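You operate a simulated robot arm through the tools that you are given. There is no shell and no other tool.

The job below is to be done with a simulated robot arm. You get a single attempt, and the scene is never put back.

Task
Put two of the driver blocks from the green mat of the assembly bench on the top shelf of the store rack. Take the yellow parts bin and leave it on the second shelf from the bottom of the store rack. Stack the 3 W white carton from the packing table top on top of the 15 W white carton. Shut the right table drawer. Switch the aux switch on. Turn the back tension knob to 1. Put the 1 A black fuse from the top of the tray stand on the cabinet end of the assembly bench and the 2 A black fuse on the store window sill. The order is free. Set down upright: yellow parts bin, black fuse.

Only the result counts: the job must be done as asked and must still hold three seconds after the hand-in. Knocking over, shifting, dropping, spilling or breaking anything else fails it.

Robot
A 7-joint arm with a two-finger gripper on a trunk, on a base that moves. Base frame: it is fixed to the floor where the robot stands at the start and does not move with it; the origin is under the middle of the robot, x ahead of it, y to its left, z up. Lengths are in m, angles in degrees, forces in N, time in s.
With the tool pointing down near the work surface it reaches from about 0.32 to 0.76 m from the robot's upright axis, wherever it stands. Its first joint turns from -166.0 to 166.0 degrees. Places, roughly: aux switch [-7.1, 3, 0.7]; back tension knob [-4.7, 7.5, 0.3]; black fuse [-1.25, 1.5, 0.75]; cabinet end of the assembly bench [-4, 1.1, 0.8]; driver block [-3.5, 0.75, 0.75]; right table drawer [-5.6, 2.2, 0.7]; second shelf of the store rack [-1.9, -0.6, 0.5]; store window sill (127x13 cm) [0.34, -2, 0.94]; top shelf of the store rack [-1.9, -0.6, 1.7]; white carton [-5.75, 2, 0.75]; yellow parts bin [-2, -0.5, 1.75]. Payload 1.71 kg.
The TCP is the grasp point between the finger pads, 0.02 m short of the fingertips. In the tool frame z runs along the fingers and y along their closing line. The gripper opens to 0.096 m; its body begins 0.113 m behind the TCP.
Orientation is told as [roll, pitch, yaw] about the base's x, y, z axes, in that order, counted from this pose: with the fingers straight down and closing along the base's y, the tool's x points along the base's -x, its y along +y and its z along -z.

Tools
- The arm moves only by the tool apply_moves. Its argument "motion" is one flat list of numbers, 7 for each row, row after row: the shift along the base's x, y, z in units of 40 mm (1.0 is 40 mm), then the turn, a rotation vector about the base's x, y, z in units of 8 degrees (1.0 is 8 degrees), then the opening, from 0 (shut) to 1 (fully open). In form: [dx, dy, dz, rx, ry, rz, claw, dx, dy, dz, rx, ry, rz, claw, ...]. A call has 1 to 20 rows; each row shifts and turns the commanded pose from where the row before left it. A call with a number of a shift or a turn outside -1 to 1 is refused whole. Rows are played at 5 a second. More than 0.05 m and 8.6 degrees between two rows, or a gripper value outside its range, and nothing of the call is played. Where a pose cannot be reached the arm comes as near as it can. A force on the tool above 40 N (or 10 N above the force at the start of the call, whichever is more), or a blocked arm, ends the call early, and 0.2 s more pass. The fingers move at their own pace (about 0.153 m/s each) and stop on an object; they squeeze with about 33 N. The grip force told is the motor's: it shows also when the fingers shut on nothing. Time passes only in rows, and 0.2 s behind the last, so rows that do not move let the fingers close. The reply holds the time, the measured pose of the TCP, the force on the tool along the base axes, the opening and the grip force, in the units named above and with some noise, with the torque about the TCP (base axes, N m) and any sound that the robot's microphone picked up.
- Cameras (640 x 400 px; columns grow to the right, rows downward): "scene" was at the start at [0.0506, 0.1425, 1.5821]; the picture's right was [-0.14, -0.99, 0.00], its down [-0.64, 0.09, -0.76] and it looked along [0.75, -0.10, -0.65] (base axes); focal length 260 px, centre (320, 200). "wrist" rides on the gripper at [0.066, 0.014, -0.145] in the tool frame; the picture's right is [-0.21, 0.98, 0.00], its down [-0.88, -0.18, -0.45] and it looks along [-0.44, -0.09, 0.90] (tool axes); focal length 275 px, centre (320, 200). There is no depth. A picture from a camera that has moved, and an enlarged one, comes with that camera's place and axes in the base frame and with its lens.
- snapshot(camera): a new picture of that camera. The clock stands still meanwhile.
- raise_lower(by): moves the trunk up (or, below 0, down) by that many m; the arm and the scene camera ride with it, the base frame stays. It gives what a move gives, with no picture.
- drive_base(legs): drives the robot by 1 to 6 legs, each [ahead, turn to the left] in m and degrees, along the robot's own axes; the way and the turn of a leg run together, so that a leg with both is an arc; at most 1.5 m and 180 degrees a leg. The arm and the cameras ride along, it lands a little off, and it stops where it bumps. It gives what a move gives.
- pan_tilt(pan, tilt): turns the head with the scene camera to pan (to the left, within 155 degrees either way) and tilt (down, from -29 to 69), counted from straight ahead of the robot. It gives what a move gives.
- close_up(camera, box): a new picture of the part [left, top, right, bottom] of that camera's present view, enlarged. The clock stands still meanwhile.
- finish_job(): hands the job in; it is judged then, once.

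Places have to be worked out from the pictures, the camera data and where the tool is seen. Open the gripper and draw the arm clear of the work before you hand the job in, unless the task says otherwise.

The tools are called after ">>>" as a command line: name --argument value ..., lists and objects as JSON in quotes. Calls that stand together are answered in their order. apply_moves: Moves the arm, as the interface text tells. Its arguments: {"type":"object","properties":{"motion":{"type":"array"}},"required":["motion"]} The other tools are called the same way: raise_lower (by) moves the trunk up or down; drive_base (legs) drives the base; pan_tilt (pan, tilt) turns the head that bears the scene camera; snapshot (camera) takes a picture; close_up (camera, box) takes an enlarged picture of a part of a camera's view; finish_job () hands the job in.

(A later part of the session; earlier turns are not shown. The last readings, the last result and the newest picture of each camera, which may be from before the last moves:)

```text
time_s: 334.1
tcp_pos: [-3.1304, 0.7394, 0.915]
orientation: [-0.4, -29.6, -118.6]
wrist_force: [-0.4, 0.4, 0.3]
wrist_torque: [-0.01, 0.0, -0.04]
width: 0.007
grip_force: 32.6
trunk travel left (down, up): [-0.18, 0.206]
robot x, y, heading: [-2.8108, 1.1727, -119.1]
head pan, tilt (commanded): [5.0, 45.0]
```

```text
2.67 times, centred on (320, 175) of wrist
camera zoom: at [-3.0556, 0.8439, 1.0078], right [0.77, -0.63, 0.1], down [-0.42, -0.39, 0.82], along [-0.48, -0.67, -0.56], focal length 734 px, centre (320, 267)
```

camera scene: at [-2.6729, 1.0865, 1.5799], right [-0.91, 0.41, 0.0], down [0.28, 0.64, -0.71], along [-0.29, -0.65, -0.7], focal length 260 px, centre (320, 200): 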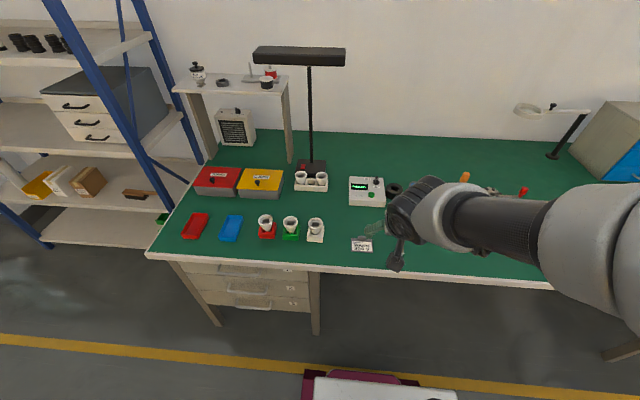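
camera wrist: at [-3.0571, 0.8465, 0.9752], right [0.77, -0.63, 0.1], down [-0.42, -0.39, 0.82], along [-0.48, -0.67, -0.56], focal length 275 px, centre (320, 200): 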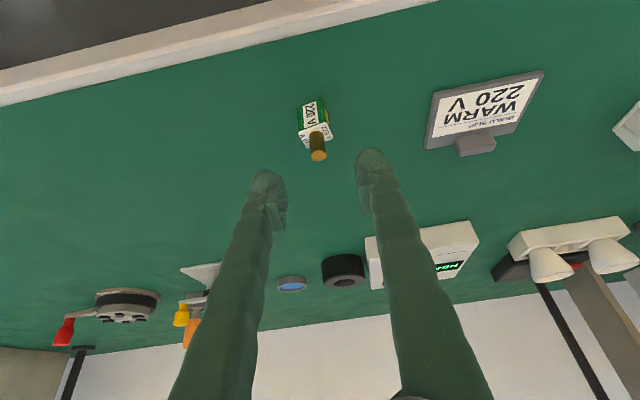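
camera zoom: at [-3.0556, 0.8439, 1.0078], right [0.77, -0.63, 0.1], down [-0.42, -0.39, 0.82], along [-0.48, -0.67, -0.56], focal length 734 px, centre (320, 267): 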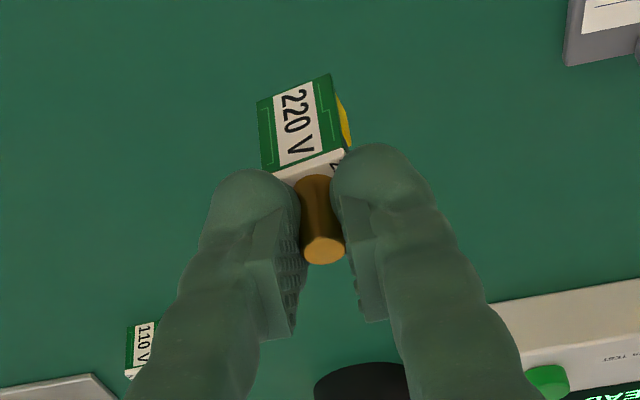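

The second block is held the same way. I draw the arm in, drive to the rack in front of the yellow bin's old place, and raise the trunk and the hand.

>>> apply_moves --motion '[0, 0, 1, 0, 0, 0, 0, 0.46, 0.87, 0.6, 0, 0, 0, 0, 0.46, 0.87, 0.6, 0, 0, 0, 0, 0.46, 0.87, 0.6, 0, 0, 0, 0, 0, 0, 1, 0, 0, 0, 0]'

>>> drive_base --legs '[[0, 89.5], [1.42, 0], [0, -89.5]]'

>>> raise_lower --by 0.205

>>> pan_tilt --pan 0 --tilt 20

>>> snapshot --camera "scene"

```text
time_s: 335.4
tcp_pos: [-3.0549, 0.8289, 1.0672]
orientation: [0.2, -31.4, -114.8]
wrist_force: [0.2, 0.9, 0.1]
wrist_torque: [-0.04, -0.04, 0.05]
width: 0.0065
grip_force: 33.5
trunk travel left (down, up): [-0.18, 0.206]
robot x, y, heading: [-2.8096, 1.1749, -119.2]
head pan, tilt (commanded): [5.0, 45.0]
stopped in row 5: the arm was blocked; the commanded pose is now the measured one
```

```text
time_s: 351.7
tcp_pos: [-1.8217, 0.0953, 1.066]
orientation: [-0.1, -31.3, -110.7]
wrist_force: [0.2, 0.5, -0.5]
wrist_torque: [-0.02, 0.03, 0.02]
width: 0.0069
grip_force: 32.7
trunk travel left (down, up): [-0.18, 0.206]
robot x, y, heading: [-1.5957, 0.4626, -115.9]
head pan, tilt (commanded): [5.0, 45.0]
```

```text
time_s: 353.9
tcp_pos: [-1.819, 0.107, 1.2664]
orientation: [4.2, -31.3, -113.7]
wrist_force: [-0.2, -0.7, -0.2]
wrist_torque: [0.02, -0.02, 0.01]
width: 0.0068
grip_force: 33.3
trunk travel left (down, up): [-0.385, 0.001]
robot x, y, heading: [-1.5951, 0.458, -115.9]
head pan, tilt (commanded): [5.0, 45.0]
```

```text
time_s: 354.8
tcp_pos: [-1.8167, 0.1073, 1.2649]
orientation: [4.4, -31.4, -113.4]
wrist_force: [-0.3, -0.4, 0.1]
wrist_torque: [-0.01, 0.01, -0.01]
width: 0.0067
grip_force: 33.0
trunk travel left (down, up): [-0.385, 0.001]
robot x, y, heading: [-1.5985, 0.463, -115.9]
head pan, tilt (commanded): [0.0, 20.0]
```

```text
taken
camera scene: at [-1.4817, 0.3304, 1.8219], right [-0.93, 0.37, 0.0], down [0.13, 0.33, -0.93], along [-0.34, -0.87, -0.36], focal length 260 px, centre (320, 200)
```

scene: 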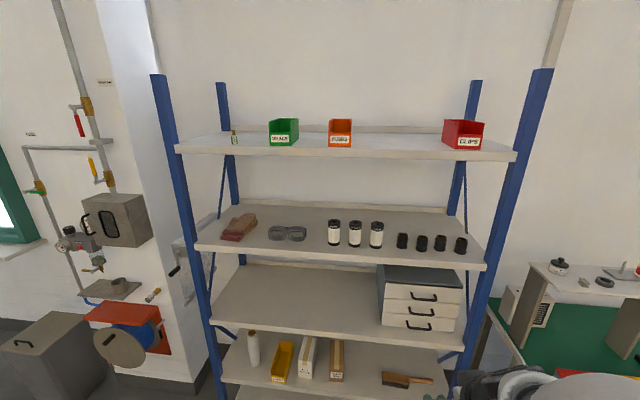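

The arm stalled again while rising, so something in its posture is limiting it. I look down at my own arm to see how it is folded.

>>> pan_tilt --pan -15 --tilt 60

>>> snapshot --camera "scene"

>>> snapshot --camera "wrist"

```text
time_s: 355.8
tcp_pos: [-1.8145, 0.1055, 1.2656]
orientation: [4.5, -31.1, -113.2]
wrist_force: [0.4, -0.3, 1.3]
wrist_torque: [0.0, -0.03, 0.02]
width: 0.0068
grip_force: 33.1
trunk travel left (down, up): [-0.385, 0.001]
robot x, y, heading: [-1.5961, 0.4589, -116.1]
head pan, tilt (commanded): [-15.0, 60.0]
```

```text
taken
camera scene: at [-1.4733, 0.3567, 1.7643], right [-0.92, 0.39, 0.0], down [0.34, 0.8, -0.49], along [-0.19, -0.45, -0.87], focal length 260 px, centre (320, 200)
```

scene: 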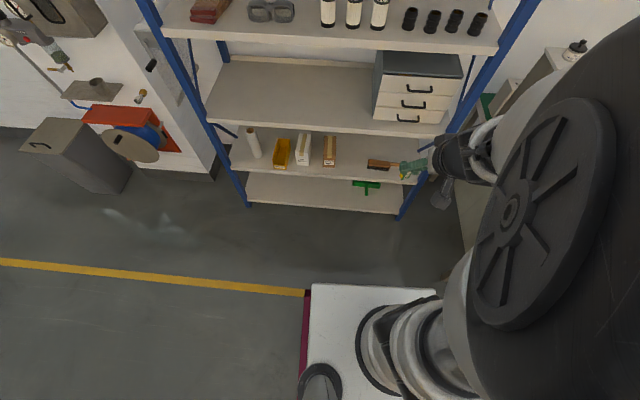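

```text
taken
camera wrist: at [-1.7608, 0.2252, 1.3553], right [0.84, -0.51, 0.17], down [-0.41, -0.4, 0.82], along [-0.35, -0.76, -0.54], focal length 275 px, centre (320, 200)
```

wrist: 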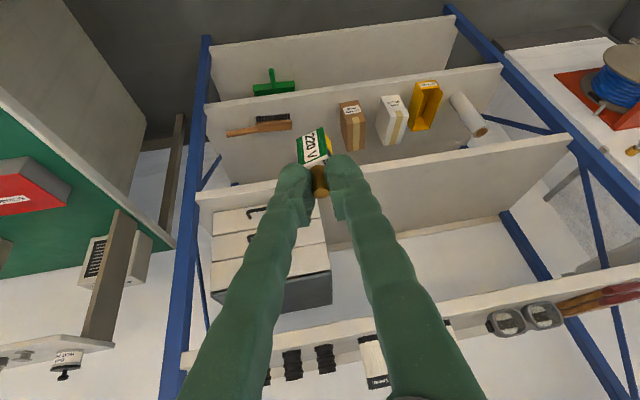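

The elbow is swung to my right, close under the head. I straighten the tool's orientation in small steps while raising, and watch for stalls.

>>> apply_moves --motion '[-0.1, -0.3, 0.5, 0.1, 0.22, -0.45, 0, -0.1, -0.3, 0.5, 0.1, 0.22, -0.45, 0, 0, 0, 0.8, 0, 0, 0, 0, 0, 0, 0.8, 0, 0, 0, 0]'

```text
time_s: 356.6
tcp_pos: [-1.8215, 0.0991, 1.2859]
orientation: [8.4, -27.0, -122.5]
wrist_force: [-0.7, 0.4, 0.6]
wrist_torque: [-0.04, -0.02, 0.03]
width: 0.0066
grip_force: 32.7
trunk travel left (down, up): [-0.385, 0.001]
robot x, y, heading: [-1.5981, 0.4599, -116.0]
head pan, tilt (commanded): [-15.0, 60.0]
stopped in row 3: the arm was blocked; the commanded pose is now the measured one
```

Blocked again, at a changed orientation. I try reaching forward at the same height to unfold the elbow.

>>> apply_moves --motion '[-0.4, -0.8, 0, 0, 0, 0, 0, -0.4, -0.8, 0, 0, 0, 0, 0, -0.4, -0.8, 0, 0, 0, 0, 0]'

>>> pan_tilt --pan -40 --tilt 40

>>> snapshot --camera "scene"

```text
time_s: 357.1
tcp_pos: [-1.8264, 0.0632, 1.3077]
orientation: [4.3, -30.5, -119.7]
wrist_force: [0.5, 0.4, -0.1]
wrist_torque: [-0.03, 0.02, -0.03]
width: 0.0067
grip_force: 32.9
trunk travel left (down, up): [-0.385, 0.001]
robot x, y, heading: [-1.603, 0.4563, -115.9]
head pan, tilt (commanded): [-15.0, 60.0]
stopped in row 2: the arm was blocked; the commanded pose is now the measured one
```

```text
time_s: 358.0
tcp_pos: [-1.8282, 0.0595, 1.3059]
orientation: [4.2, -30.1, -119.7]
wrist_force: [0.4, -0.9, -0.5]
wrist_torque: [0.04, -0.01, 0.0]
width: 0.0067
grip_force: 32.9
trunk travel left (down, up): [-0.385, 0.001]
robot x, y, heading: [-1.5959, 0.456, -116.0]
head pan, tilt (commanded): [-40.0, 40.0]
```

```text
taken
camera scene: at [-1.5248, 0.381, 1.7909], right [-0.41, 0.91, 0.01], down [0.59, 0.28, -0.76], along [-0.69, -0.3, -0.65], focal length 260 px, centre (320, 200)
```

scene: 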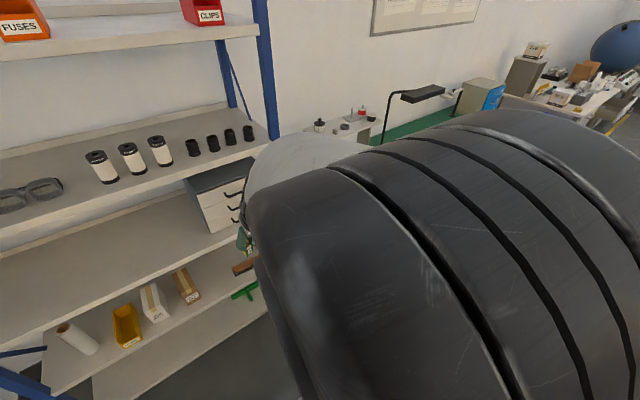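

The elbow drum is right beside the head and pressing against it, which is what blocks the arm. I swing the hand to my right, away from the head, to carry the elbow clear.

>>> apply_moves --motion '[-0.3, -0.2, -0.5, 0, 0, 0, 0, -0.87, 0.48, -0.3, 0, 0, 0, 0, -0.87, 0.48, 0, 0, 0, -0.3, 0, -0.87, 0.48, 0, 0, 0, -0.3, 0, -0.87, 0.48, 0, 0, 0, -0.3, 0]'

>>> snapshot --camera "scene"

```text
time_s: 358.3
tcp_pos: [-1.825, 0.0717, 1.3032]
orientation: [5.1, -30.9, -120.3]
wrist_force: [0.1, 0.8, 0.1]
wrist_torque: [0.0, 0.03, -0.03]
width: 0.0068
grip_force: 33.5
trunk travel left (down, up): [-0.385, 0.001]
robot x, y, heading: [-1.599, 0.4584, -116.2]
head pan, tilt (commanded): [-40.0, 40.0]
stopped in row 1: the arm was blocked; the commanded pose is now the measured one
```

```text
taken
camera scene: at [-1.5237, 0.3844, 1.791], right [-0.41, 0.91, 0.01], down [0.59, 0.27, -0.76], along [-0.7, -0.3, -0.65], focal length 260 px, centre (320, 200)
```

scene: 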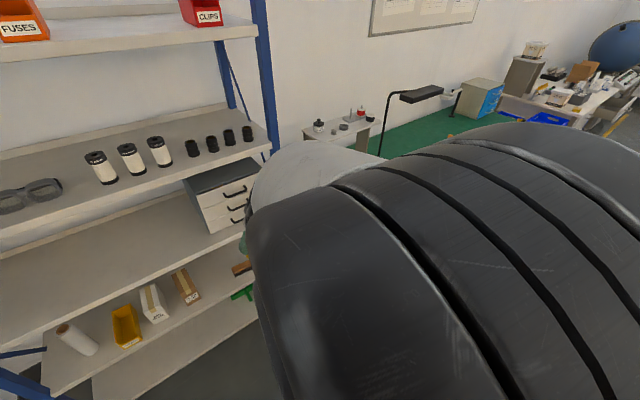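

The head itself juts towards the elbow at this pan. I turn the head away to the left to make room and then try again.

>>> pan_tilt --pan 80 --tilt 20

>>> apply_moves --motion '[-0.3, -0.2, 0, 0, 0, 0, 0, -0.6, 0.3, 0, 0, 0, 0, 0, -0.6, 0.3, 0, 0, 0, 0, 0]'

```text
time_s: 360.3
tcp_pos: [-1.8259, 0.0722, 1.3041]
orientation: [4.9, -30.9, -120.1]
wrist_force: [-0.3, 0.0, 0.4]
wrist_torque: [-0.02, -0.02, 0.0]
width: 0.0068
grip_force: 32.4
trunk travel left (down, up): [-0.385, 0.001]
robot x, y, heading: [-1.5993, 0.458, -116.0]
head pan, tilt (commanded): [80.0, 20.0]
```

```text
time_s: 361.1
tcp_pos: [-1.8872, 0.0893, 1.3071]
orientation: [4.1, -31.1, -119.7]
wrist_force: [-0.5, -0.5, 0.5]
wrist_torque: [0.02, 0.01, 0.03]
width: 0.0068
grip_force: 32.9
trunk travel left (down, up): [-0.385, 0.001]
robot x, y, heading: [-1.5997, 0.4575, -116.0]
head pan, tilt (commanded): [80.0, 20.0]
```

Turning the head away freed the arm. I correct the 4° roll and raise in short runs.

>>> apply_moves --motion '[0, 0, 0.6, 0.11, 0.19, -0.13, 0, 0, 0, 0.8, 0.11, 0.19, -0.13, 0, 0, 0, 1, 0, 0, 0, 0, 0, 0, 1, 0, 0, 0, 0]'

>>> apply_moves --motion '[0, 0, 1, 0, 0, 0, 0, 0, 0, 1, 0, 0, 0, 0, 0, 0, 1, 0, 0, 0, 0, 0, 0, 1, 0, 0, 0, 0]'

```text
time_s: 362.1
tcp_pos: [-1.8848, 0.0888, 1.4416]
orientation: [0.1, -30.9, -119.7]
wrist_force: [0.1, 0.2, 0.7]
wrist_torque: [0.03, 0.01, 0.01]
width: 0.0064
grip_force: 33.4
trunk travel left (down, up): [-0.385, 0.001]
robot x, y, heading: [-1.5962, 0.4567, -115.6]
head pan, tilt (commanded): [80.0, 20.0]
```

```text
time_s: 363.1
tcp_pos: [-1.8838, 0.0872, 1.6013]
orientation: [0.2, -31.0, -119.8]
wrist_force: [0.3, 0.8, -0.2]
wrist_torque: [0.03, 0.02, 0.02]
width: 0.0067
grip_force: 33.4
trunk travel left (down, up): [-0.385, 0.001]
robot x, y, heading: [-1.6033, 0.4536, -115.7]
head pan, tilt (commanded): [80.0, 20.0]
```

The arm rises freely now. I finish raising to about 1.765, pulling in slightly to stay within reach.

>>> apply_moves --motion '[0.1, 0.2, 1, 0, 0, 0, 0, 0.1, 0.2, 1, 0, 0, 0, 0, 0.1, 0.2, 1, 0, 0, 0, 0, 0.1, 0.2, 1, 0, 0, 0, 0]'

>>> drive_base --legs '[[0, -3.2]]'

>>> pan_tilt --pan 30 --tilt 12

>>> snapshot --camera "scene"

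>>> snapshot --camera "wrist"

```text
time_s: 364.1
tcp_pos: [-1.8747, 0.1163, 1.7636]
orientation: [0.2, -30.7, -119.8]
wrist_force: [-0.1, 0.8, -0.3]
wrist_torque: [0.04, -0.05, 0.04]
width: 0.0066
grip_force: 32.7
trunk travel left (down, up): [-0.385, 0.001]
robot x, y, heading: [-1.5991, 0.4577, -115.9]
head pan, tilt (commanded): [80.0, 20.0]
```

```text
time_s: 364.9
tcp_pos: [-1.8913, 0.1355, 1.7652]
orientation: [0.2, -30.8, -122.9]
wrist_force: [0.2, 0.0, 0.1]
wrist_torque: [-0.02, -0.04, 0.0]
width: 0.0066
grip_force: 32.7
trunk travel left (down, up): [-0.385, 0.001]
robot x, y, heading: [-1.5987, 0.4613, -119.1]
head pan, tilt (commanded): [80.0, 20.0]
```

```text
time_s: 366.1
tcp_pos: [-1.8737, 0.1648, 1.7742]
orientation: [0.2, -32.0, -123.0]
wrist_force: [0.2, 0.3, 0.5]
wrist_torque: [-0.04, 0.04, -0.02]
width: 0.0069
grip_force: 33.0
trunk travel left (down, up): [-0.385, 0.001]
robot x, y, heading: [-1.5984, 0.4586, -119.3]
head pan, tilt (commanded): [30.0, 12.0]
```

```text
taken
camera scene: at [-1.4433, 0.3233, 1.8354], right [-1.0, -0.02, -0.01], down [0.0, 0.22, -0.98], along [0.02, -0.98, -0.22], focal length 260 px, centre (320, 200)
```

scene: 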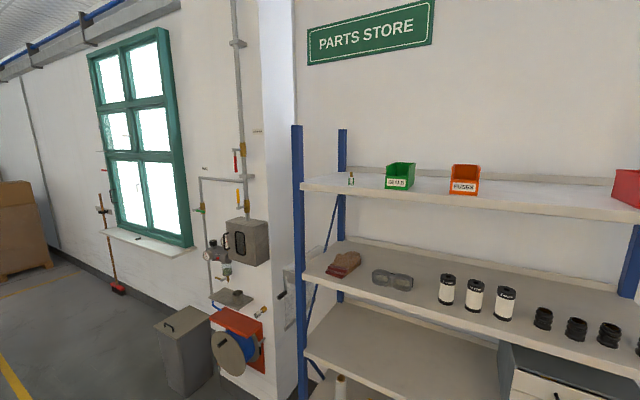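

```text
taken
camera wrist: at [-1.7902, 0.2681, 1.8621], right [0.73, -0.68, 0.11], down [-0.43, -0.32, 0.84], along [-0.53, -0.66, -0.53], focal length 275 px, centre (320, 200)
```

wrist: 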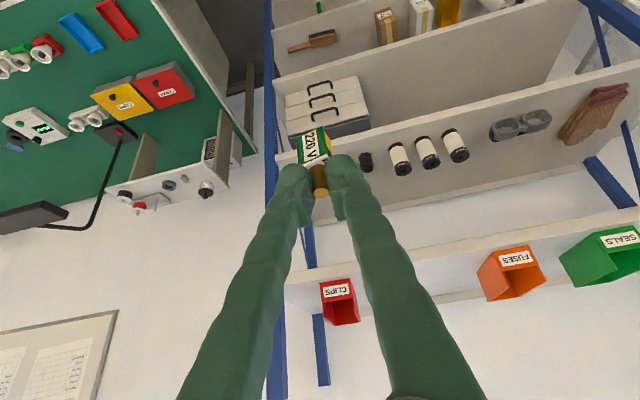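

The hand is over u = 1.72, too near the CLIPS bin. I shift the robot 12 cm left along the rack and then drive in.

>>> drive_base --legs '[[0, 89], [0.13, 0], [0, -89], [0.48, 0]]'

>>> snapshot --camera "wrist"

>>> snapshot --camera "scene"

```text
time_s: 379.2
tcp_pos: [-1.9471, -0.3479, 1.7746]
orientation: [0.2, -32.2, -119.2]
wrist_force: [0.9, 1.2, 0.2]
wrist_torque: [-0.12, 0.05, 0.0]
width: 0.0068
grip_force: 33.1
trunk travel left (down, up): [-0.385, 0.001]
robot x, y, heading: [-1.6931, -0.0335, -115.5]
head pan, tilt (commanded): [30.0, 12.0]
```

```text
taken
camera wrist: at [-1.87, -0.2392, 1.8623], right [0.77, -0.63, 0.11], down [-0.41, -0.35, 0.84], along [-0.49, -0.69, -0.53], focal length 275 px, centre (320, 200)
```

wrist: 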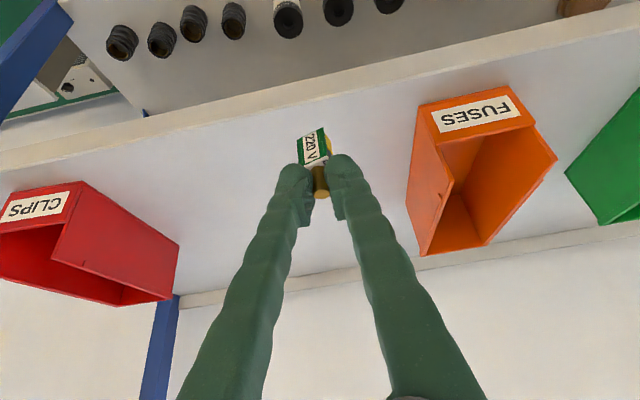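

```text
taken
camera scene: at [-1.5303, -0.1622, 1.8353], right [-1.0, -0.08, -0.01], down [-0.01, 0.22, -0.98], along [0.08, -0.97, -0.22], focal length 260 px, centre (320, 200)
```

scene: 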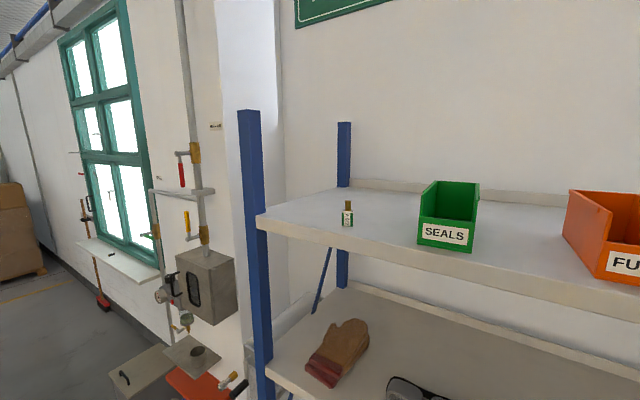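

The block hangs over the shelf's front edge in the freed gap. I drive 4 cm more and extend slightly so that it is well inside the edge.

>>> drive_base --legs '[[0.04, 0]]'

>>> apply_moves --motion '[-0.4, -0.5, -0.1, 0.1, -0.05, 0, 0, -0.1, -0.2, -0.2, 0.1, -0.05, 0, 0, 0, 0, 0, 0, 0, 0, 0]'

>>> snapshot --camera "wrist"

>>> pan_tilt --pan 0 --tilt 15

>>> snapshot --camera "scene"

```text
time_s: 380.1
tcp_pos: [-1.954, -0.3669, 1.7806]
orientation: [0.3, -32.8, -119.0]
wrist_force: [0.7, 1.3, 0.3]
wrist_torque: [-0.22, 0.09, 0.02]
width: 0.0069
grip_force: 33.0
trunk travel left (down, up): [-0.385, 0.001]
robot x, y, heading: [-1.709, -0.0749, -115.3]
head pan, tilt (commanded): [30.0, 12.0]
```

```text
time_s: 381.1
tcp_pos: [-1.9516, -0.3475, 1.7803]
orientation: [0.3, -32.8, -119.0]
wrist_force: [1.3, 1.3, 0.6]
wrist_torque: [-0.03, 0.04, 0.02]
width: 0.0068
grip_force: 32.9
trunk travel left (down, up): [-0.385, 0.001]
robot x, y, heading: [-1.7115, -0.0734, -115.3]
head pan, tilt (commanded): [30.0, 12.0]
stopped in row 3: the arm was blocked; the commanded pose is now the measured one
```

```text
taken
camera wrist: at [-1.8757, -0.2369, 1.8674], right [0.77, -0.62, 0.12], down [-0.41, -0.34, 0.85], along [-0.49, -0.7, -0.52], focal length 275 px, centre (320, 200)
```

wrist: 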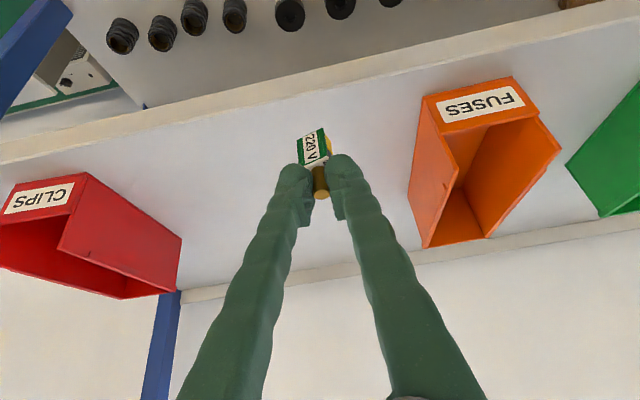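

```text
time_s: 382.1
tcp_pos: [-1.9545, -0.3512, 1.7805]
orientation: [0.2, -32.5, -119.1]
wrist_force: [0.5, 0.7, -0.7]
wrist_torque: [-0.02, 0.08, 0.02]
width: 0.0067
grip_force: 33.0
trunk travel left (down, up): [-0.385, 0.001]
robot x, y, heading: [-1.7139, -0.0759, -115.2]
head pan, tilt (commanded): [0.0, 15.0]
```

```text
taken
camera scene: at [-1.5907, -0.1818, 1.8306], right [-0.91, 0.42, 0.0], down [0.11, 0.24, -0.96], along [-0.41, -0.87, -0.27], focal length 260 px, centre (320, 200)
```

scene: 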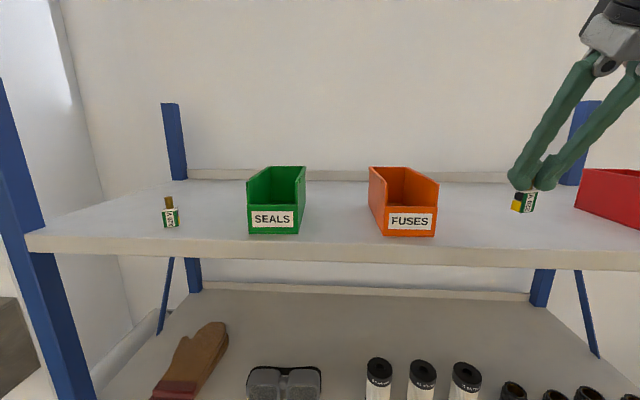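

The arm was blocked again. I check where the elbow is now relative to the shelves and the head.

>>> pan_tilt --pan 20 --tilt 60

>>> snapshot --camera "scene"

>>> pan_tilt --pan -75 --tilt 25

>>> snapshot --camera "scene"

```text
time_s: 383.2
tcp_pos: [-1.9534, -0.3466, 1.7814]
orientation: [0.4, -32.6, -119.1]
wrist_force: [1.1, 0.9, 0.5]
wrist_torque: [0.02, -0.02, -0.02]
width: 0.0069
grip_force: 33.2
trunk travel left (down, up): [-0.385, 0.001]
robot x, y, heading: [-1.7152, -0.0743, -115.1]
head pan, tilt (commanded): [20.0, 60.0]
```

```text
taken
camera scene: at [-1.5543, -0.1567, 1.7646], right [-1.0, 0.09, 0.0], down [0.08, 0.86, -0.5], along [-0.04, -0.5, -0.87], focal length 260 px, centre (320, 200)
```

scene: 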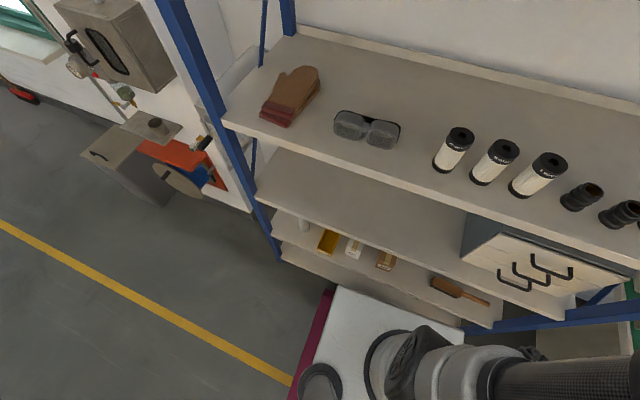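

```text
time_s: 384.9
tcp_pos: [-1.9613, -0.3642, 1.7737]
orientation: [0.4, -31.8, -119.1]
wrist_force: [0.1, -0.2, -0.6]
wrist_torque: [0.05, -0.04, -0.03]
width: 0.0066
grip_force: 33.4
trunk travel left (down, up): [-0.385, 0.001]
robot x, y, heading: [-1.7098, -0.0724, -115.6]
head pan, tilt (commanded): [-75.0, 25.0]
```

```text
taken
camera scene: at [-1.6268, -0.0481, 1.8141], right [0.18, 0.98, -0.01], down [0.41, -0.09, -0.91], along [-0.89, 0.15, -0.42], focal length 260 px, centre (320, 200)
```

scene: 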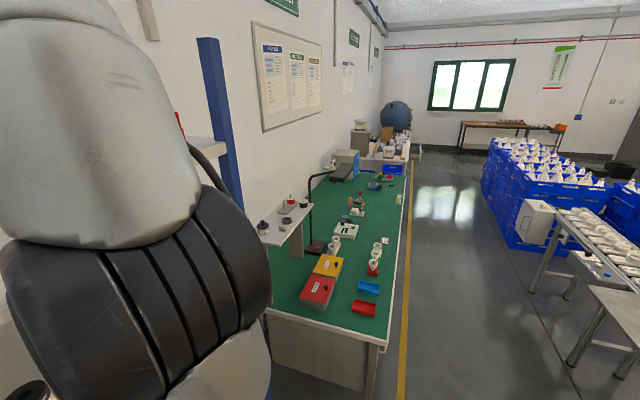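

The elbow has swung to the right and is close to the shelf's front edge, which limits further reach. I try a small 1 cm advance combined with lowering.

>>> pan_tilt --pan 0 --tilt 20

>>> apply_moves --motion '[0, 0, -0.3, 0.05, -0.03, 0, 0, -0.12, -0.22, -0.1, 0.05, -0.03, 0, 0, 0, 0, 0, 0, 0, 0, 0]'

```text
time_s: 386.4
tcp_pos: [-1.9605, -0.363, 1.7719]
orientation: [0.4, -31.9, -118.9]
wrist_force: [-1.1, 0.0, -0.9]
wrist_torque: [-0.02, 0.0, 0.03]
width: 0.0068
grip_force: 32.9
trunk travel left (down, up): [-0.385, 0.001]
robot x, y, heading: [-1.7095, -0.0737, -115.0]
head pan, tilt (commanded): [0.0, 20.0]
```

```text
time_s: 387.2
tcp_pos: [-1.9613, -0.3654, 1.7616]
orientation: [0.5, -31.4, -119.1]
wrist_force: [0.0, 1.3, -0.9]
wrist_torque: [-0.05, 0.05, -0.01]
width: 0.0067
grip_force: 33.1
trunk travel left (down, up): [-0.385, 0.001]
robot x, y, heading: [-1.7137, -0.0763, -115.4]
head pan, tilt (commanded): [0.0, 20.0]
```

The arm follows only partly, so the elbow is probably resting on the shelf edge. I back the base off 5 cm to free it and reach out with the arm instead.

>>> drive_base --legs '[[-0.06, 0]]'

>>> apply_moves --motion '[-0.4, -0.7, 0, 0, 0, 0, 0, -0.4, -0.7, 0, 0, 0, 0, 0, -0.2, -0.35, 0, 0, 0, 0, 0, 0, 0, 0, 0, 0, 0, 0]'

>>> snapshot --camera "wrist"

>>> snapshot --camera "scene"

```text
time_s: 388.1
tcp_pos: [-1.9547, -0.3487, 1.7491]
orientation: [0.5, -30.0, -118.7]
wrist_force: [-0.1, 0.4, -1.5]
wrist_torque: [-0.07, -0.01, 0.01]
width: 0.0069
grip_force: 33.0
trunk travel left (down, up): [-0.385, 0.001]
robot x, y, heading: [-1.6845, -0.0183, -114.8]
head pan, tilt (commanded): [0.0, 20.0]
```

```text
time_s: 389.1
tcp_pos: [-1.9875, -0.4089, 1.7418]
orientation: [0.3, -30.0, -118.8]
wrist_force: [0.5, 1.1, -0.8]
wrist_torque: [-0.08, 0.02, 0.04]
width: 0.0067
grip_force: 32.7
out of reach, approached as far as the arm can: row 2, 3
trunk travel left (down, up): [-0.385, 0.001]
robot x, y, heading: [-1.6893, -0.0182, -115.2]
head pan, tilt (commanded): [0.0, 20.0]
```

```text
taken
camera wrist: at [-1.9142, -0.3014, 1.8336], right [0.77, -0.62, 0.11], down [-0.42, -0.38, 0.82], along [-0.47, -0.68, -0.56], focal length 275 px, centre (320, 200)
```

wrist: 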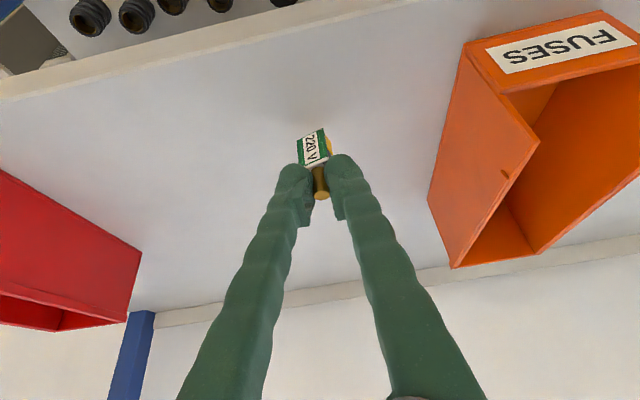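

```text
taken
camera scene: at [-1.561, -0.1161, 1.8229], right [-0.91, 0.42, 0.0], down [0.15, 0.31, -0.94], along [-0.4, -0.85, -0.34], focal length 260 px, centre (320, 200)
```

scene: 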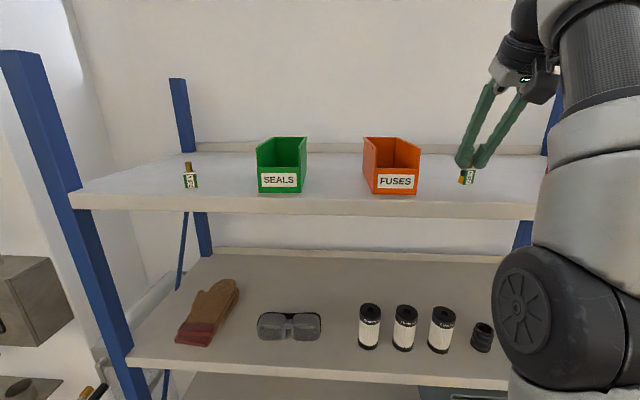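

Now the block is about 7 cm inside the edge, with the elbow clear. I lower it in 2–3 mm steps.

>>> apply_moves --motion '[0, 0, -0.08, 0, 0, 0, 0, 0, 0, -0.06, 0, 0, 0, 0]'

>>> apply_moves --motion '[0, 0, -0.06, 0, 0, 0, 0, 0, 0, -0.06, 0, 0, 0, 0]'

>>> close_up --camera "scene" --box '[430, 130, 510, 210]'

```text
time_s: 389.8
tcp_pos: [-1.9715, -0.3717, 1.7531]
orientation: [0.4, -31.3, -119.1]
wrist_force: [-0.2, -0.2, 0.3]
wrist_torque: [0.04, 0.01, -0.01]
width: 0.0068
grip_force: 32.7
trunk travel left (down, up): [-0.385, 0.001]
robot x, y, heading: [-1.6897, -0.019, -115.2]
head pan, tilt (commanded): [0.0, 20.0]
```

```text
time_s: 390.4
tcp_pos: [-1.9852, -0.4077, 1.7323]
orientation: [0.2, -30.0, -118.7]
wrist_force: [-0.6, 0.3, -0.3]
wrist_torque: [-0.08, 0.01, 0.02]
width: 0.0068
grip_force: 32.6
trunk travel left (down, up): [-0.385, 0.001]
robot x, y, heading: [-1.6854, -0.0169, -115.2]
head pan, tilt (commanded): [0.0, 20.0]
```

```text
5.00 times, centred on (470, 170) of scene
camera zoom: at [-1.5604, -0.1151, 1.8229], right [-0.91, 0.42, 0.0], down [0.14, 0.31, -0.94], along [-0.4, -0.85, -0.34], focal length 1302 px, centre (-430, 350)
```

zoom: 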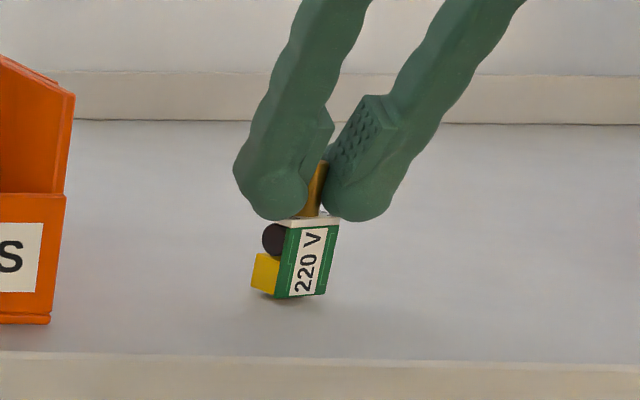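

The block is nearly down, but the commanded point is slightly beyond reach and makes the arm jump. I pull the target back 1 cm and then continue down.

>>> apply_moves --motion '[0.13, 0.24, 0, 0, 0, 0, 0, 0, 0, 0, 0, 0, 0, 0]'

>>> apply_moves --motion '[0, 0, -0.05, 0, 0, 0, 0, 0, 0, 0, 0, 0, 0, 0]'

>>> close_up --camera "scene" --box '[430, 130, 510, 210]'

```text
time_s: 390.9
tcp_pos: [-1.9668, -0.3665, 1.7454]
orientation: [0.3, -31.3, -119.1]
wrist_force: [0.0, 0.0, 1.0]
wrist_torque: [0.05, -0.01, -0.02]
width: 0.007
grip_force: 32.7
trunk travel left (down, up): [-0.385, 0.001]
robot x, y, heading: [-1.6899, -0.0183, -115.1]
head pan, tilt (commanded): [0.0, 20.0]
```

```text
time_s: 391.6
tcp_pos: [-1.9722, -0.3792, 1.7342]
orientation: [0.4, -30.6, -118.7]
wrist_force: [-0.1, -0.2, -0.8]
wrist_torque: [-0.01, 0.01, -0.01]
width: 0.0069
grip_force: 33.5
trunk travel left (down, up): [-0.385, 0.001]
robot x, y, heading: [-1.6844, -0.0171, -115.1]
head pan, tilt (commanded): [0.0, 20.0]
```

```text
5.00 times, centred on (470, 170) of scene
camera zoom: at [-1.5483, -0.0891, 1.8231], right [-0.91, 0.42, 0.0], down [0.14, 0.3, -0.95], along [-0.4, -0.86, -0.33], focal length 1302 px, centre (-430, 350)
```

zoom: 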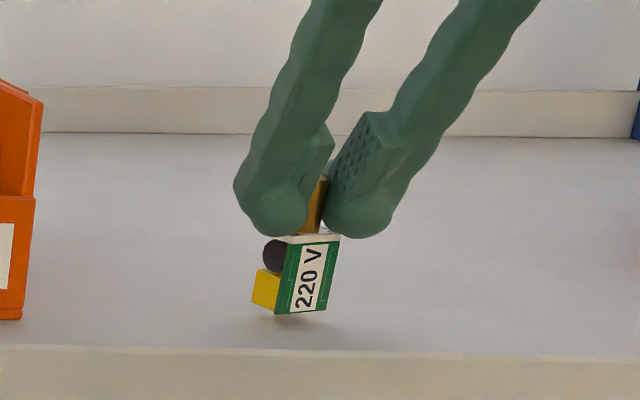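

The mast sways a little with the arm out, but the block is 4 cm inside the edge and just above the shelf. I continue down by 2 mm steps.

>>> apply_moves --motion '[0, 0, -0.05, 0, 0, 0, 0, 0, 0, 0, 0, 0, 0, 0, 0, 0, 0, 0, 0, 0, 0]'

>>> apply_moves --motion '[0, 0, -0.05, 0, 0, 0, 0, 0, 0, 0, 0, 0, 0, 0, 0, 0, 0, 0, 0, 0, 0]'

>>> close_up --camera "scene" --box '[430, 130, 510, 210]'

```text
time_s: 392.4
tcp_pos: [-1.9759, -0.3882, 1.7352]
orientation: [0.2, -30.4, -118.9]
wrist_force: [0.8, 0.6, -1.2]
wrist_torque: [-0.12, 0.06, 0.04]
width: 0.0066
grip_force: 32.8
trunk travel left (down, up): [-0.385, 0.001]
robot x, y, heading: [-1.6843, -0.0197, -114.9]
head pan, tilt (commanded): [0.0, 20.0]
```

```text
time_s: 393.1
tcp_pos: [-1.9736, -0.3833, 1.7343]
orientation: [0.2, -30.6, -118.9]
wrist_force: [0.9, 0.5, -0.6]
wrist_torque: [-0.08, 0.03, -0.02]
width: 0.0067
grip_force: 33.8
trunk travel left (down, up): [-0.385, 0.001]
robot x, y, heading: [-1.6908, -0.0154, -114.9]
head pan, tilt (commanded): [0.0, 20.0]
```

```text
5.00 times, centred on (470, 170) of scene
camera zoom: at [-1.5713, -0.1394, 1.8222], right [-0.91, 0.42, 0.0], down [0.15, 0.32, -0.93], along [-0.4, -0.85, -0.35], focal length 1302 px, centre (-430, 350)
```

zoom: 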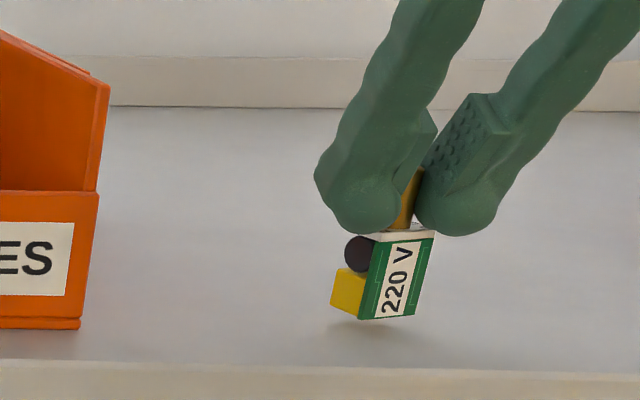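

The mast is still swaying, so I let it settle for two seconds before the last millimetres.

>>> apply_moves --motion '[0, 0, 0, 0, 0, 0, 0, 0, 0, 0, 0, 0, 0, 0, 0, 0, 0, 0, 0, 0, 0, 0, 0, 0, 0, 0, 0, 0, 0, 0, 0, 0, 0, 0, 0, 0, 0, 0, 0, 0, 0, 0, 0, 0, 0, 0, 0, 0, 0, 0, 0, 0, 0, 0, 0, 0, 0, 0, 0, 0, 0, 0, 0, 0, 0, 0, 0, 0, 0, 0]'

>>> close_up --camera "scene" --box '[430, 130, 510, 210]'

>>> apply_moves --motion '[0, 0, 0, 0, 0, 0, 0, 0, 0, 0, 0, 0, 0, 0]'

>>> snapshot --camera "scene"

```text
time_s: 395.4
tcp_pos: [-1.9746, -0.3867, 1.7348]
orientation: [0.3, -30.5, -118.8]
wrist_force: [0.3, 0.5, 0.5]
wrist_torque: [0.01, 0.02, 0.03]
width: 0.0067
grip_force: 32.6
trunk travel left (down, up): [-0.385, 0.001]
robot x, y, heading: [-1.6881, -0.0205, -115.0]
head pan, tilt (commanded): [0.0, 20.0]
```

```text
5.00 times, centred on (470, 170) of scene
camera zoom: at [-1.5731, -0.1427, 1.822], right [-0.91, 0.42, 0.0], down [0.15, 0.32, -0.93], along [-0.4, -0.85, -0.36], focal length 1302 px, centre (-430, 350)
```

zoom: 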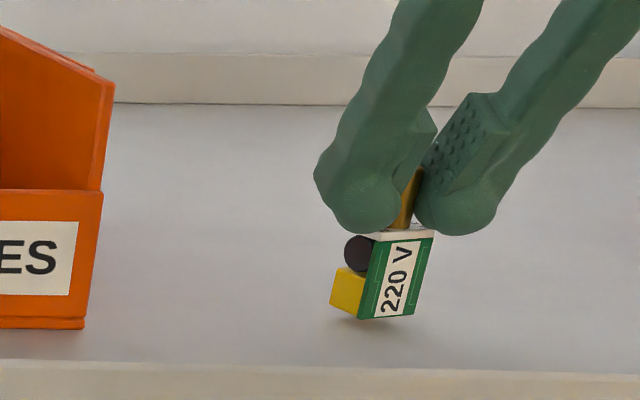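

```text
time_s: 395.9
tcp_pos: [-1.9746, -0.3866, 1.7333]
orientation: [0.3, -30.5, -118.7]
wrist_force: [0.2, -0.1, 0.0]
wrist_torque: [0.0, 0.0, 0.0]
width: 0.0067
grip_force: 33.0
trunk travel left (down, up): [-0.385, 0.001]
robot x, y, heading: [-1.6856, -0.0163, -115.2]
head pan, tilt (commanded): [0.0, 20.0]
```

```text
taken
camera scene: at [-1.5731, -0.1427, 1.822], right [-0.91, 0.42, 0.0], down [0.15, 0.32, -0.93], along [-0.4, -0.85, -0.36], focal length 260 px, centre (320, 200)
```

scene: 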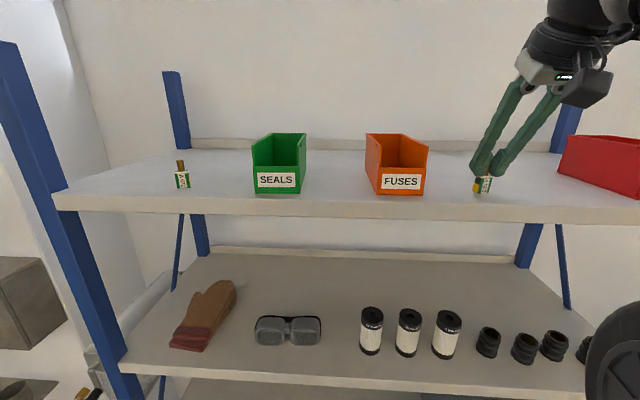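

It has settled, about 4.5 cm inside the edge and 4 mm above the shelf. I take the last steps down.

>>> apply_moves --motion '[0, 0, -0.06, 0, 0, 0, 0, 0, 0, 0, 0, 0, 0, 0, 0, 0, 0, 0, 0, 0, 0]'

>>> apply_moves --motion '[0, 0, -0.06, 0, 0, 0, 0, 0, 0, 0, 0, 0, 0, 0, 0, 0, 0, 0, 0, 0, 0]'

```text
time_s: 396.8
tcp_pos: [-1.9749, -0.3875, 1.7313]
orientation: [0.3, -30.4, -118.8]
wrist_force: [0.0, 0.4, 0.0]
wrist_torque: [-0.03, 0.0, 0.02]
width: 0.0066
grip_force: 32.8
trunk travel left (down, up): [-0.385, 0.001]
robot x, y, heading: [-1.688, -0.0192, -115.1]
head pan, tilt (commanded): [0.0, 20.0]
```

```text
time_s: 397.6
tcp_pos: [-1.9746, -0.3857, 1.7299]
orientation: [0.4, -30.7, -118.8]
wrist_force: [-1.7, -1.6, 12.9]
wrist_torque: [-0.18, 0.1, -0.02]
width: 0.0065
grip_force: 32.8
trunk travel left (down, up): [-0.385, 0.001]
robot x, y, heading: [-1.6854, -0.0175, -115.2]
head pan, tilt (commanded): [0.0, 20.0]
```

Contact at 13 N. I open the fingers and rise clear of the stud.

>>> apply_moves --motion '[0, 0, 0, 0, 0, 0, 0.2, 0, 0, 0, 0, 0, 0, 0.4, 0, 0, 0, 0, 0, 0, 0.4, 0, 0, 0.4, 0, 0, 0, 0.4, 0, 0, 0.4, 0, 0, 0, 0.4, 0, 0, 0, 0, 0, 0, 0.4]'

>>> snapshot --camera "scene"

>>> snapshot --camera "wrist"

```text
time_s: 398.9
tcp_pos: [-1.9758, -0.3863, 1.7622]
orientation: [0.3, -30.4, -118.7]
wrist_force: [-0.6, -0.1, -0.5]
wrist_torque: [-0.05, 0.05, -0.02]
width: 0.0387
grip_force: 0.0
out of reach, approached as far as the arm can: row 5
trunk travel left (down, up): [-0.385, 0.001]
robot x, y, heading: [-1.6856, -0.0179, -115.0]
head pan, tilt (commanded): [0.0, 20.0]
```

```text
taken
camera scene: at [-1.5722, -0.1417, 1.822], right [-0.91, 0.42, 0.0], down [0.15, 0.32, -0.93], along [-0.4, -0.85, -0.36], focal length 260 px, centre (320, 200)
```

scene: 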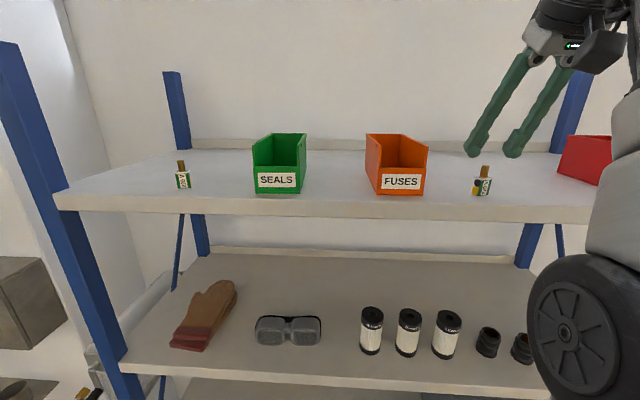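

```text
taken
camera wrist: at [-1.9011, -0.2789, 1.8538], right [0.77, -0.62, 0.11], down [-0.42, -0.37, 0.83], along [-0.48, -0.69, -0.55], focal length 275 px, centre (320, 200)
```

wrist: 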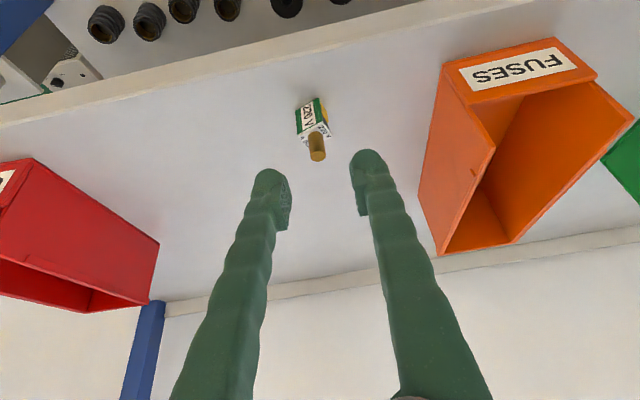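

Both driver blocks now stand on the top shelf and the bin is on the second. I back away, lower the trunk and bring the arm down to travel height with the tool pointing down.

>>> drive_base --legs '[[-0.42, 0]]'

>>> raise_lower --by -0.205

>>> apply_moves --motion '[-0.1, -0.2, -0.9, 0, 0, 0, 0.4, -0.1, -0.2, -0.9, 0, 0, 0, 0.4, -0.1, -0.2, -0.9, 0, 0, 0, 0.4, 0, 0, -1, 0, 0, 0, 0.4, 0, 0, -1, 0, 0, 0, 0.4, 0, 0, -1, 0.6, -0.33, 0, 0.4, 0, 0, -1, 0.6, -0.33, 0, 0.4, 0, 0, -1, 0.6, -0.33, 0, 0.4, 0, 0, -0.5, 0.6, -0.33, 0, 0.4, 0, 0, -0.5, 0.6, -0.33, 0, 0.4]'

>>> snapshot --camera "scene"

```text
time_s: 401.7
tcp_pos: [-1.7991, -0.0129, 1.7582]
orientation: [0.3, -30.1, -118.4]
wrist_force: [0.0, -1.9, 1.5]
wrist_torque: [0.08, -0.05, 0.04]
width: 0.0382
grip_force: 0.2
trunk travel left (down, up): [-0.385, 0.001]
robot x, y, heading: [-1.5098, 0.3672, -114.9]
head pan, tilt (commanded): [0.0, 20.0]
```

```text
time_s: 403.9
tcp_pos: [-1.7858, 0.0145, 1.5668]
orientation: [0.3, -31.2, -118.5]
wrist_force: [-0.7, 0.8, 0.2]
wrist_torque: [-0.05, 0.04, 0.02]
width: 0.0383
grip_force: 0.0
trunk travel left (down, up): [-0.18, 0.206]
robot x, y, heading: [-1.5077, 0.3658, -114.8]
head pan, tilt (commanded): [0.0, 20.0]
```

```text
time_s: 406.1
tcp_pos: [-1.7962, -0.005, 1.2142]
orientation: [0.5, -3.7, -118.5]
wrist_force: [-0.1, 0.2, -0.2]
wrist_torque: [0.03, 0.01, 0.03]
width: 0.0384
grip_force: 0.1
trunk travel left (down, up): [-0.18, 0.206]
robot x, y, heading: [-1.5088, 0.3634, -114.8]
head pan, tilt (commanded): [0.0, 20.0]
```

```text
taken
camera scene: at [-1.3929, 0.2438, 1.6177], right [-0.91, 0.42, 0.0], down [0.15, 0.33, -0.93], along [-0.39, -0.85, -0.36], focal length 260 px, centre (320, 200)
```

scene: 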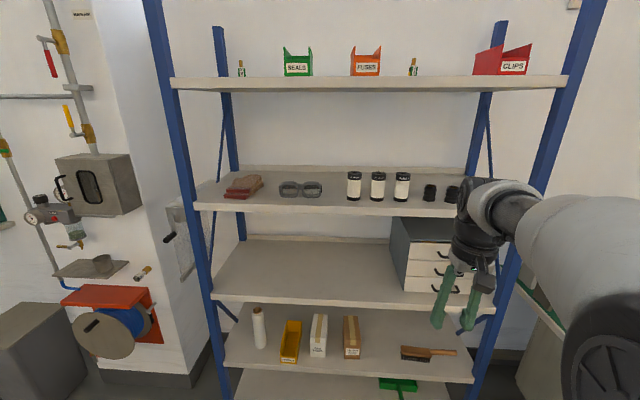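

Everything on the rack looks right. Now I turn and drive along the aisle towards the packing table, stopping short to look ahead.

>>> drive_base --legs '[[0, -97], [1.4, 0], [1.3, 0], [0, 3]]'

>>> pan_tilt --pan 15 --tilt 25

>>> snapshot --camera "scene"

>>> close_up --camera "scene" --box '[120, 60, 440, 260]'

```text
time_s: 425.4
tcp_pos: [-4.1947, 2.0199, 1.2155]
orientation: [0.6, -3.9, 149.4]
wrist_force: [0.5, -0.2, 0.2]
wrist_torque: [0.0, 0.0, -0.01]
width: 0.0386
grip_force: 0.0
trunk travel left (down, up): [-0.18, 0.206]
robot x, y, heading: [-3.8364, 1.7212, 153.2]
head pan, tilt (commanded): [0.0, 20.0]
```

```text
time_s: 426.2
tcp_pos: [-4.1771, 2.0119, 1.2225]
orientation: [0.5, -4.9, 149.4]
wrist_force: [-0.1, -0.2, 0.8]
wrist_torque: [0.05, 0.08, -0.06]
width: 0.0386
grip_force: 0.0
trunk travel left (down, up): [-0.18, 0.206]
robot x, y, heading: [-3.8335, 1.7175, 153.0]
head pan, tilt (commanded): [15.0, 25.0]
```

```text
taken
camera scene: at [-3.9655, 1.5827, 1.6099], right [0.21, 0.98, 0.0], down [0.42, -0.09, -0.9], along [-0.88, 0.19, -0.43], focal length 260 px, centre (320, 200)
```

scene: 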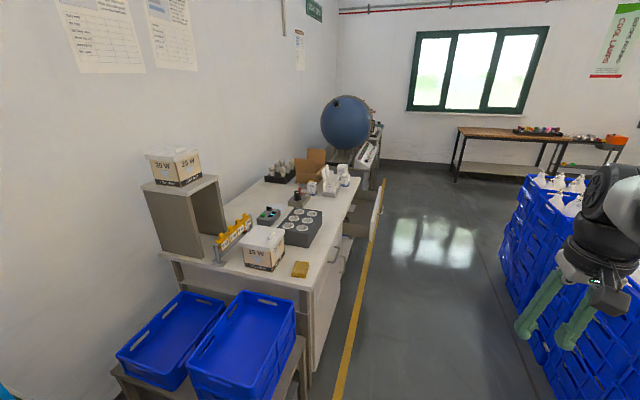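

```text
2.00 times, centred on (280, 160) of scene
camera zoom: at [-3.9655, 1.5827, 1.6099], right [0.21, 0.98, 0.0], down [0.42, -0.09, -0.9], along [-0.88, 0.19, -0.43], focal length 521 px, centre (400, 280)
```

zoom: 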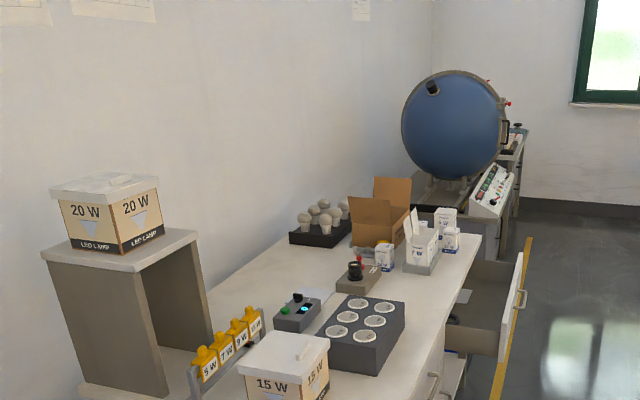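

I see the packing table: a big 15 W carton at its near end, a 20 W carton on a riser, small white cartons at the far end, and an open drawer standing out into the aisle. I drive on 1 m for a closer look.

>>> drive_base --legs '[[0, -6], [1.1, 0], [0, 4]]'

>>> pan_tilt --pan 50 --tilt 35

>>> snapshot --camera "scene"

>>> close_up --camera "scene" --box '[200, 80, 440, 230]'

```text
time_s: 433.2
tcp_pos: [-5.0906, 2.6243, 1.2212]
orientation: [0.6, -4.8, 147.0]
wrist_force: [0.5, 0.6, -0.4]
wrist_torque: [-0.02, 0.02, -0.01]
width: 0.0384
grip_force: 0.1
trunk travel left (down, up): [-0.18, 0.206]
robot x, y, heading: [-4.7586, 2.3174, 150.8]
head pan, tilt (commanded): [15.0, 25.0]
```

```text
time_s: 434.2
tcp_pos: [-5.0744, 2.6148, 1.229]
orientation: [0.6, -5.7, 147.0]
wrist_force: [0.4, 0.2, -0.3]
wrist_torque: [0.0, 0.02, -0.01]
width: 0.0384
grip_force: 0.2
trunk travel left (down, up): [-0.18, 0.206]
robot x, y, heading: [-4.7586, 2.3162, 150.9]
head pan, tilt (commanded): [50.0, 35.0]
```

```text
taken
camera scene: at [-4.8891, 2.1341, 1.5945], right [-0.35, 0.93, -0.01], down [0.55, 0.2, -0.81], along [-0.76, -0.3, -0.58], focal length 260 px, centre (320, 200)
```

scene: 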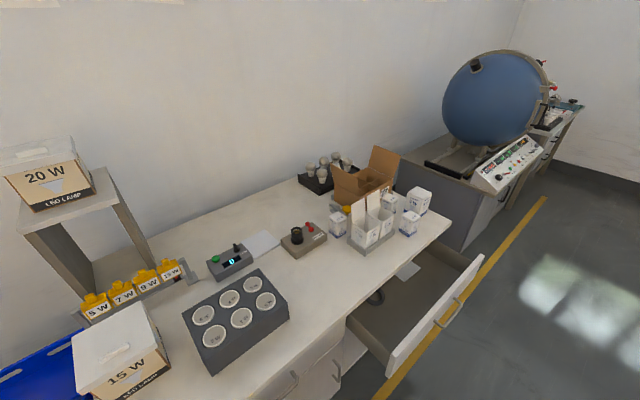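

```text
2.67 times, centred on (320, 155) of scene
camera zoom: at [-4.8891, 2.1341, 1.5945], right [-0.35, 0.93, -0.01], down [0.55, 0.2, -0.81], along [-0.76, -0.3, -0.58], focal length 694 px, centre (320, 320)
```

zoom: 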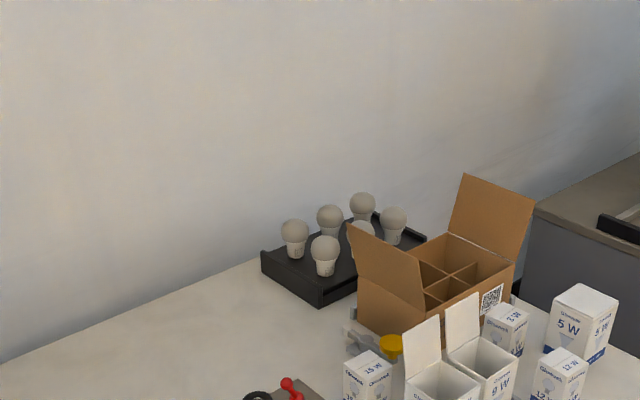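

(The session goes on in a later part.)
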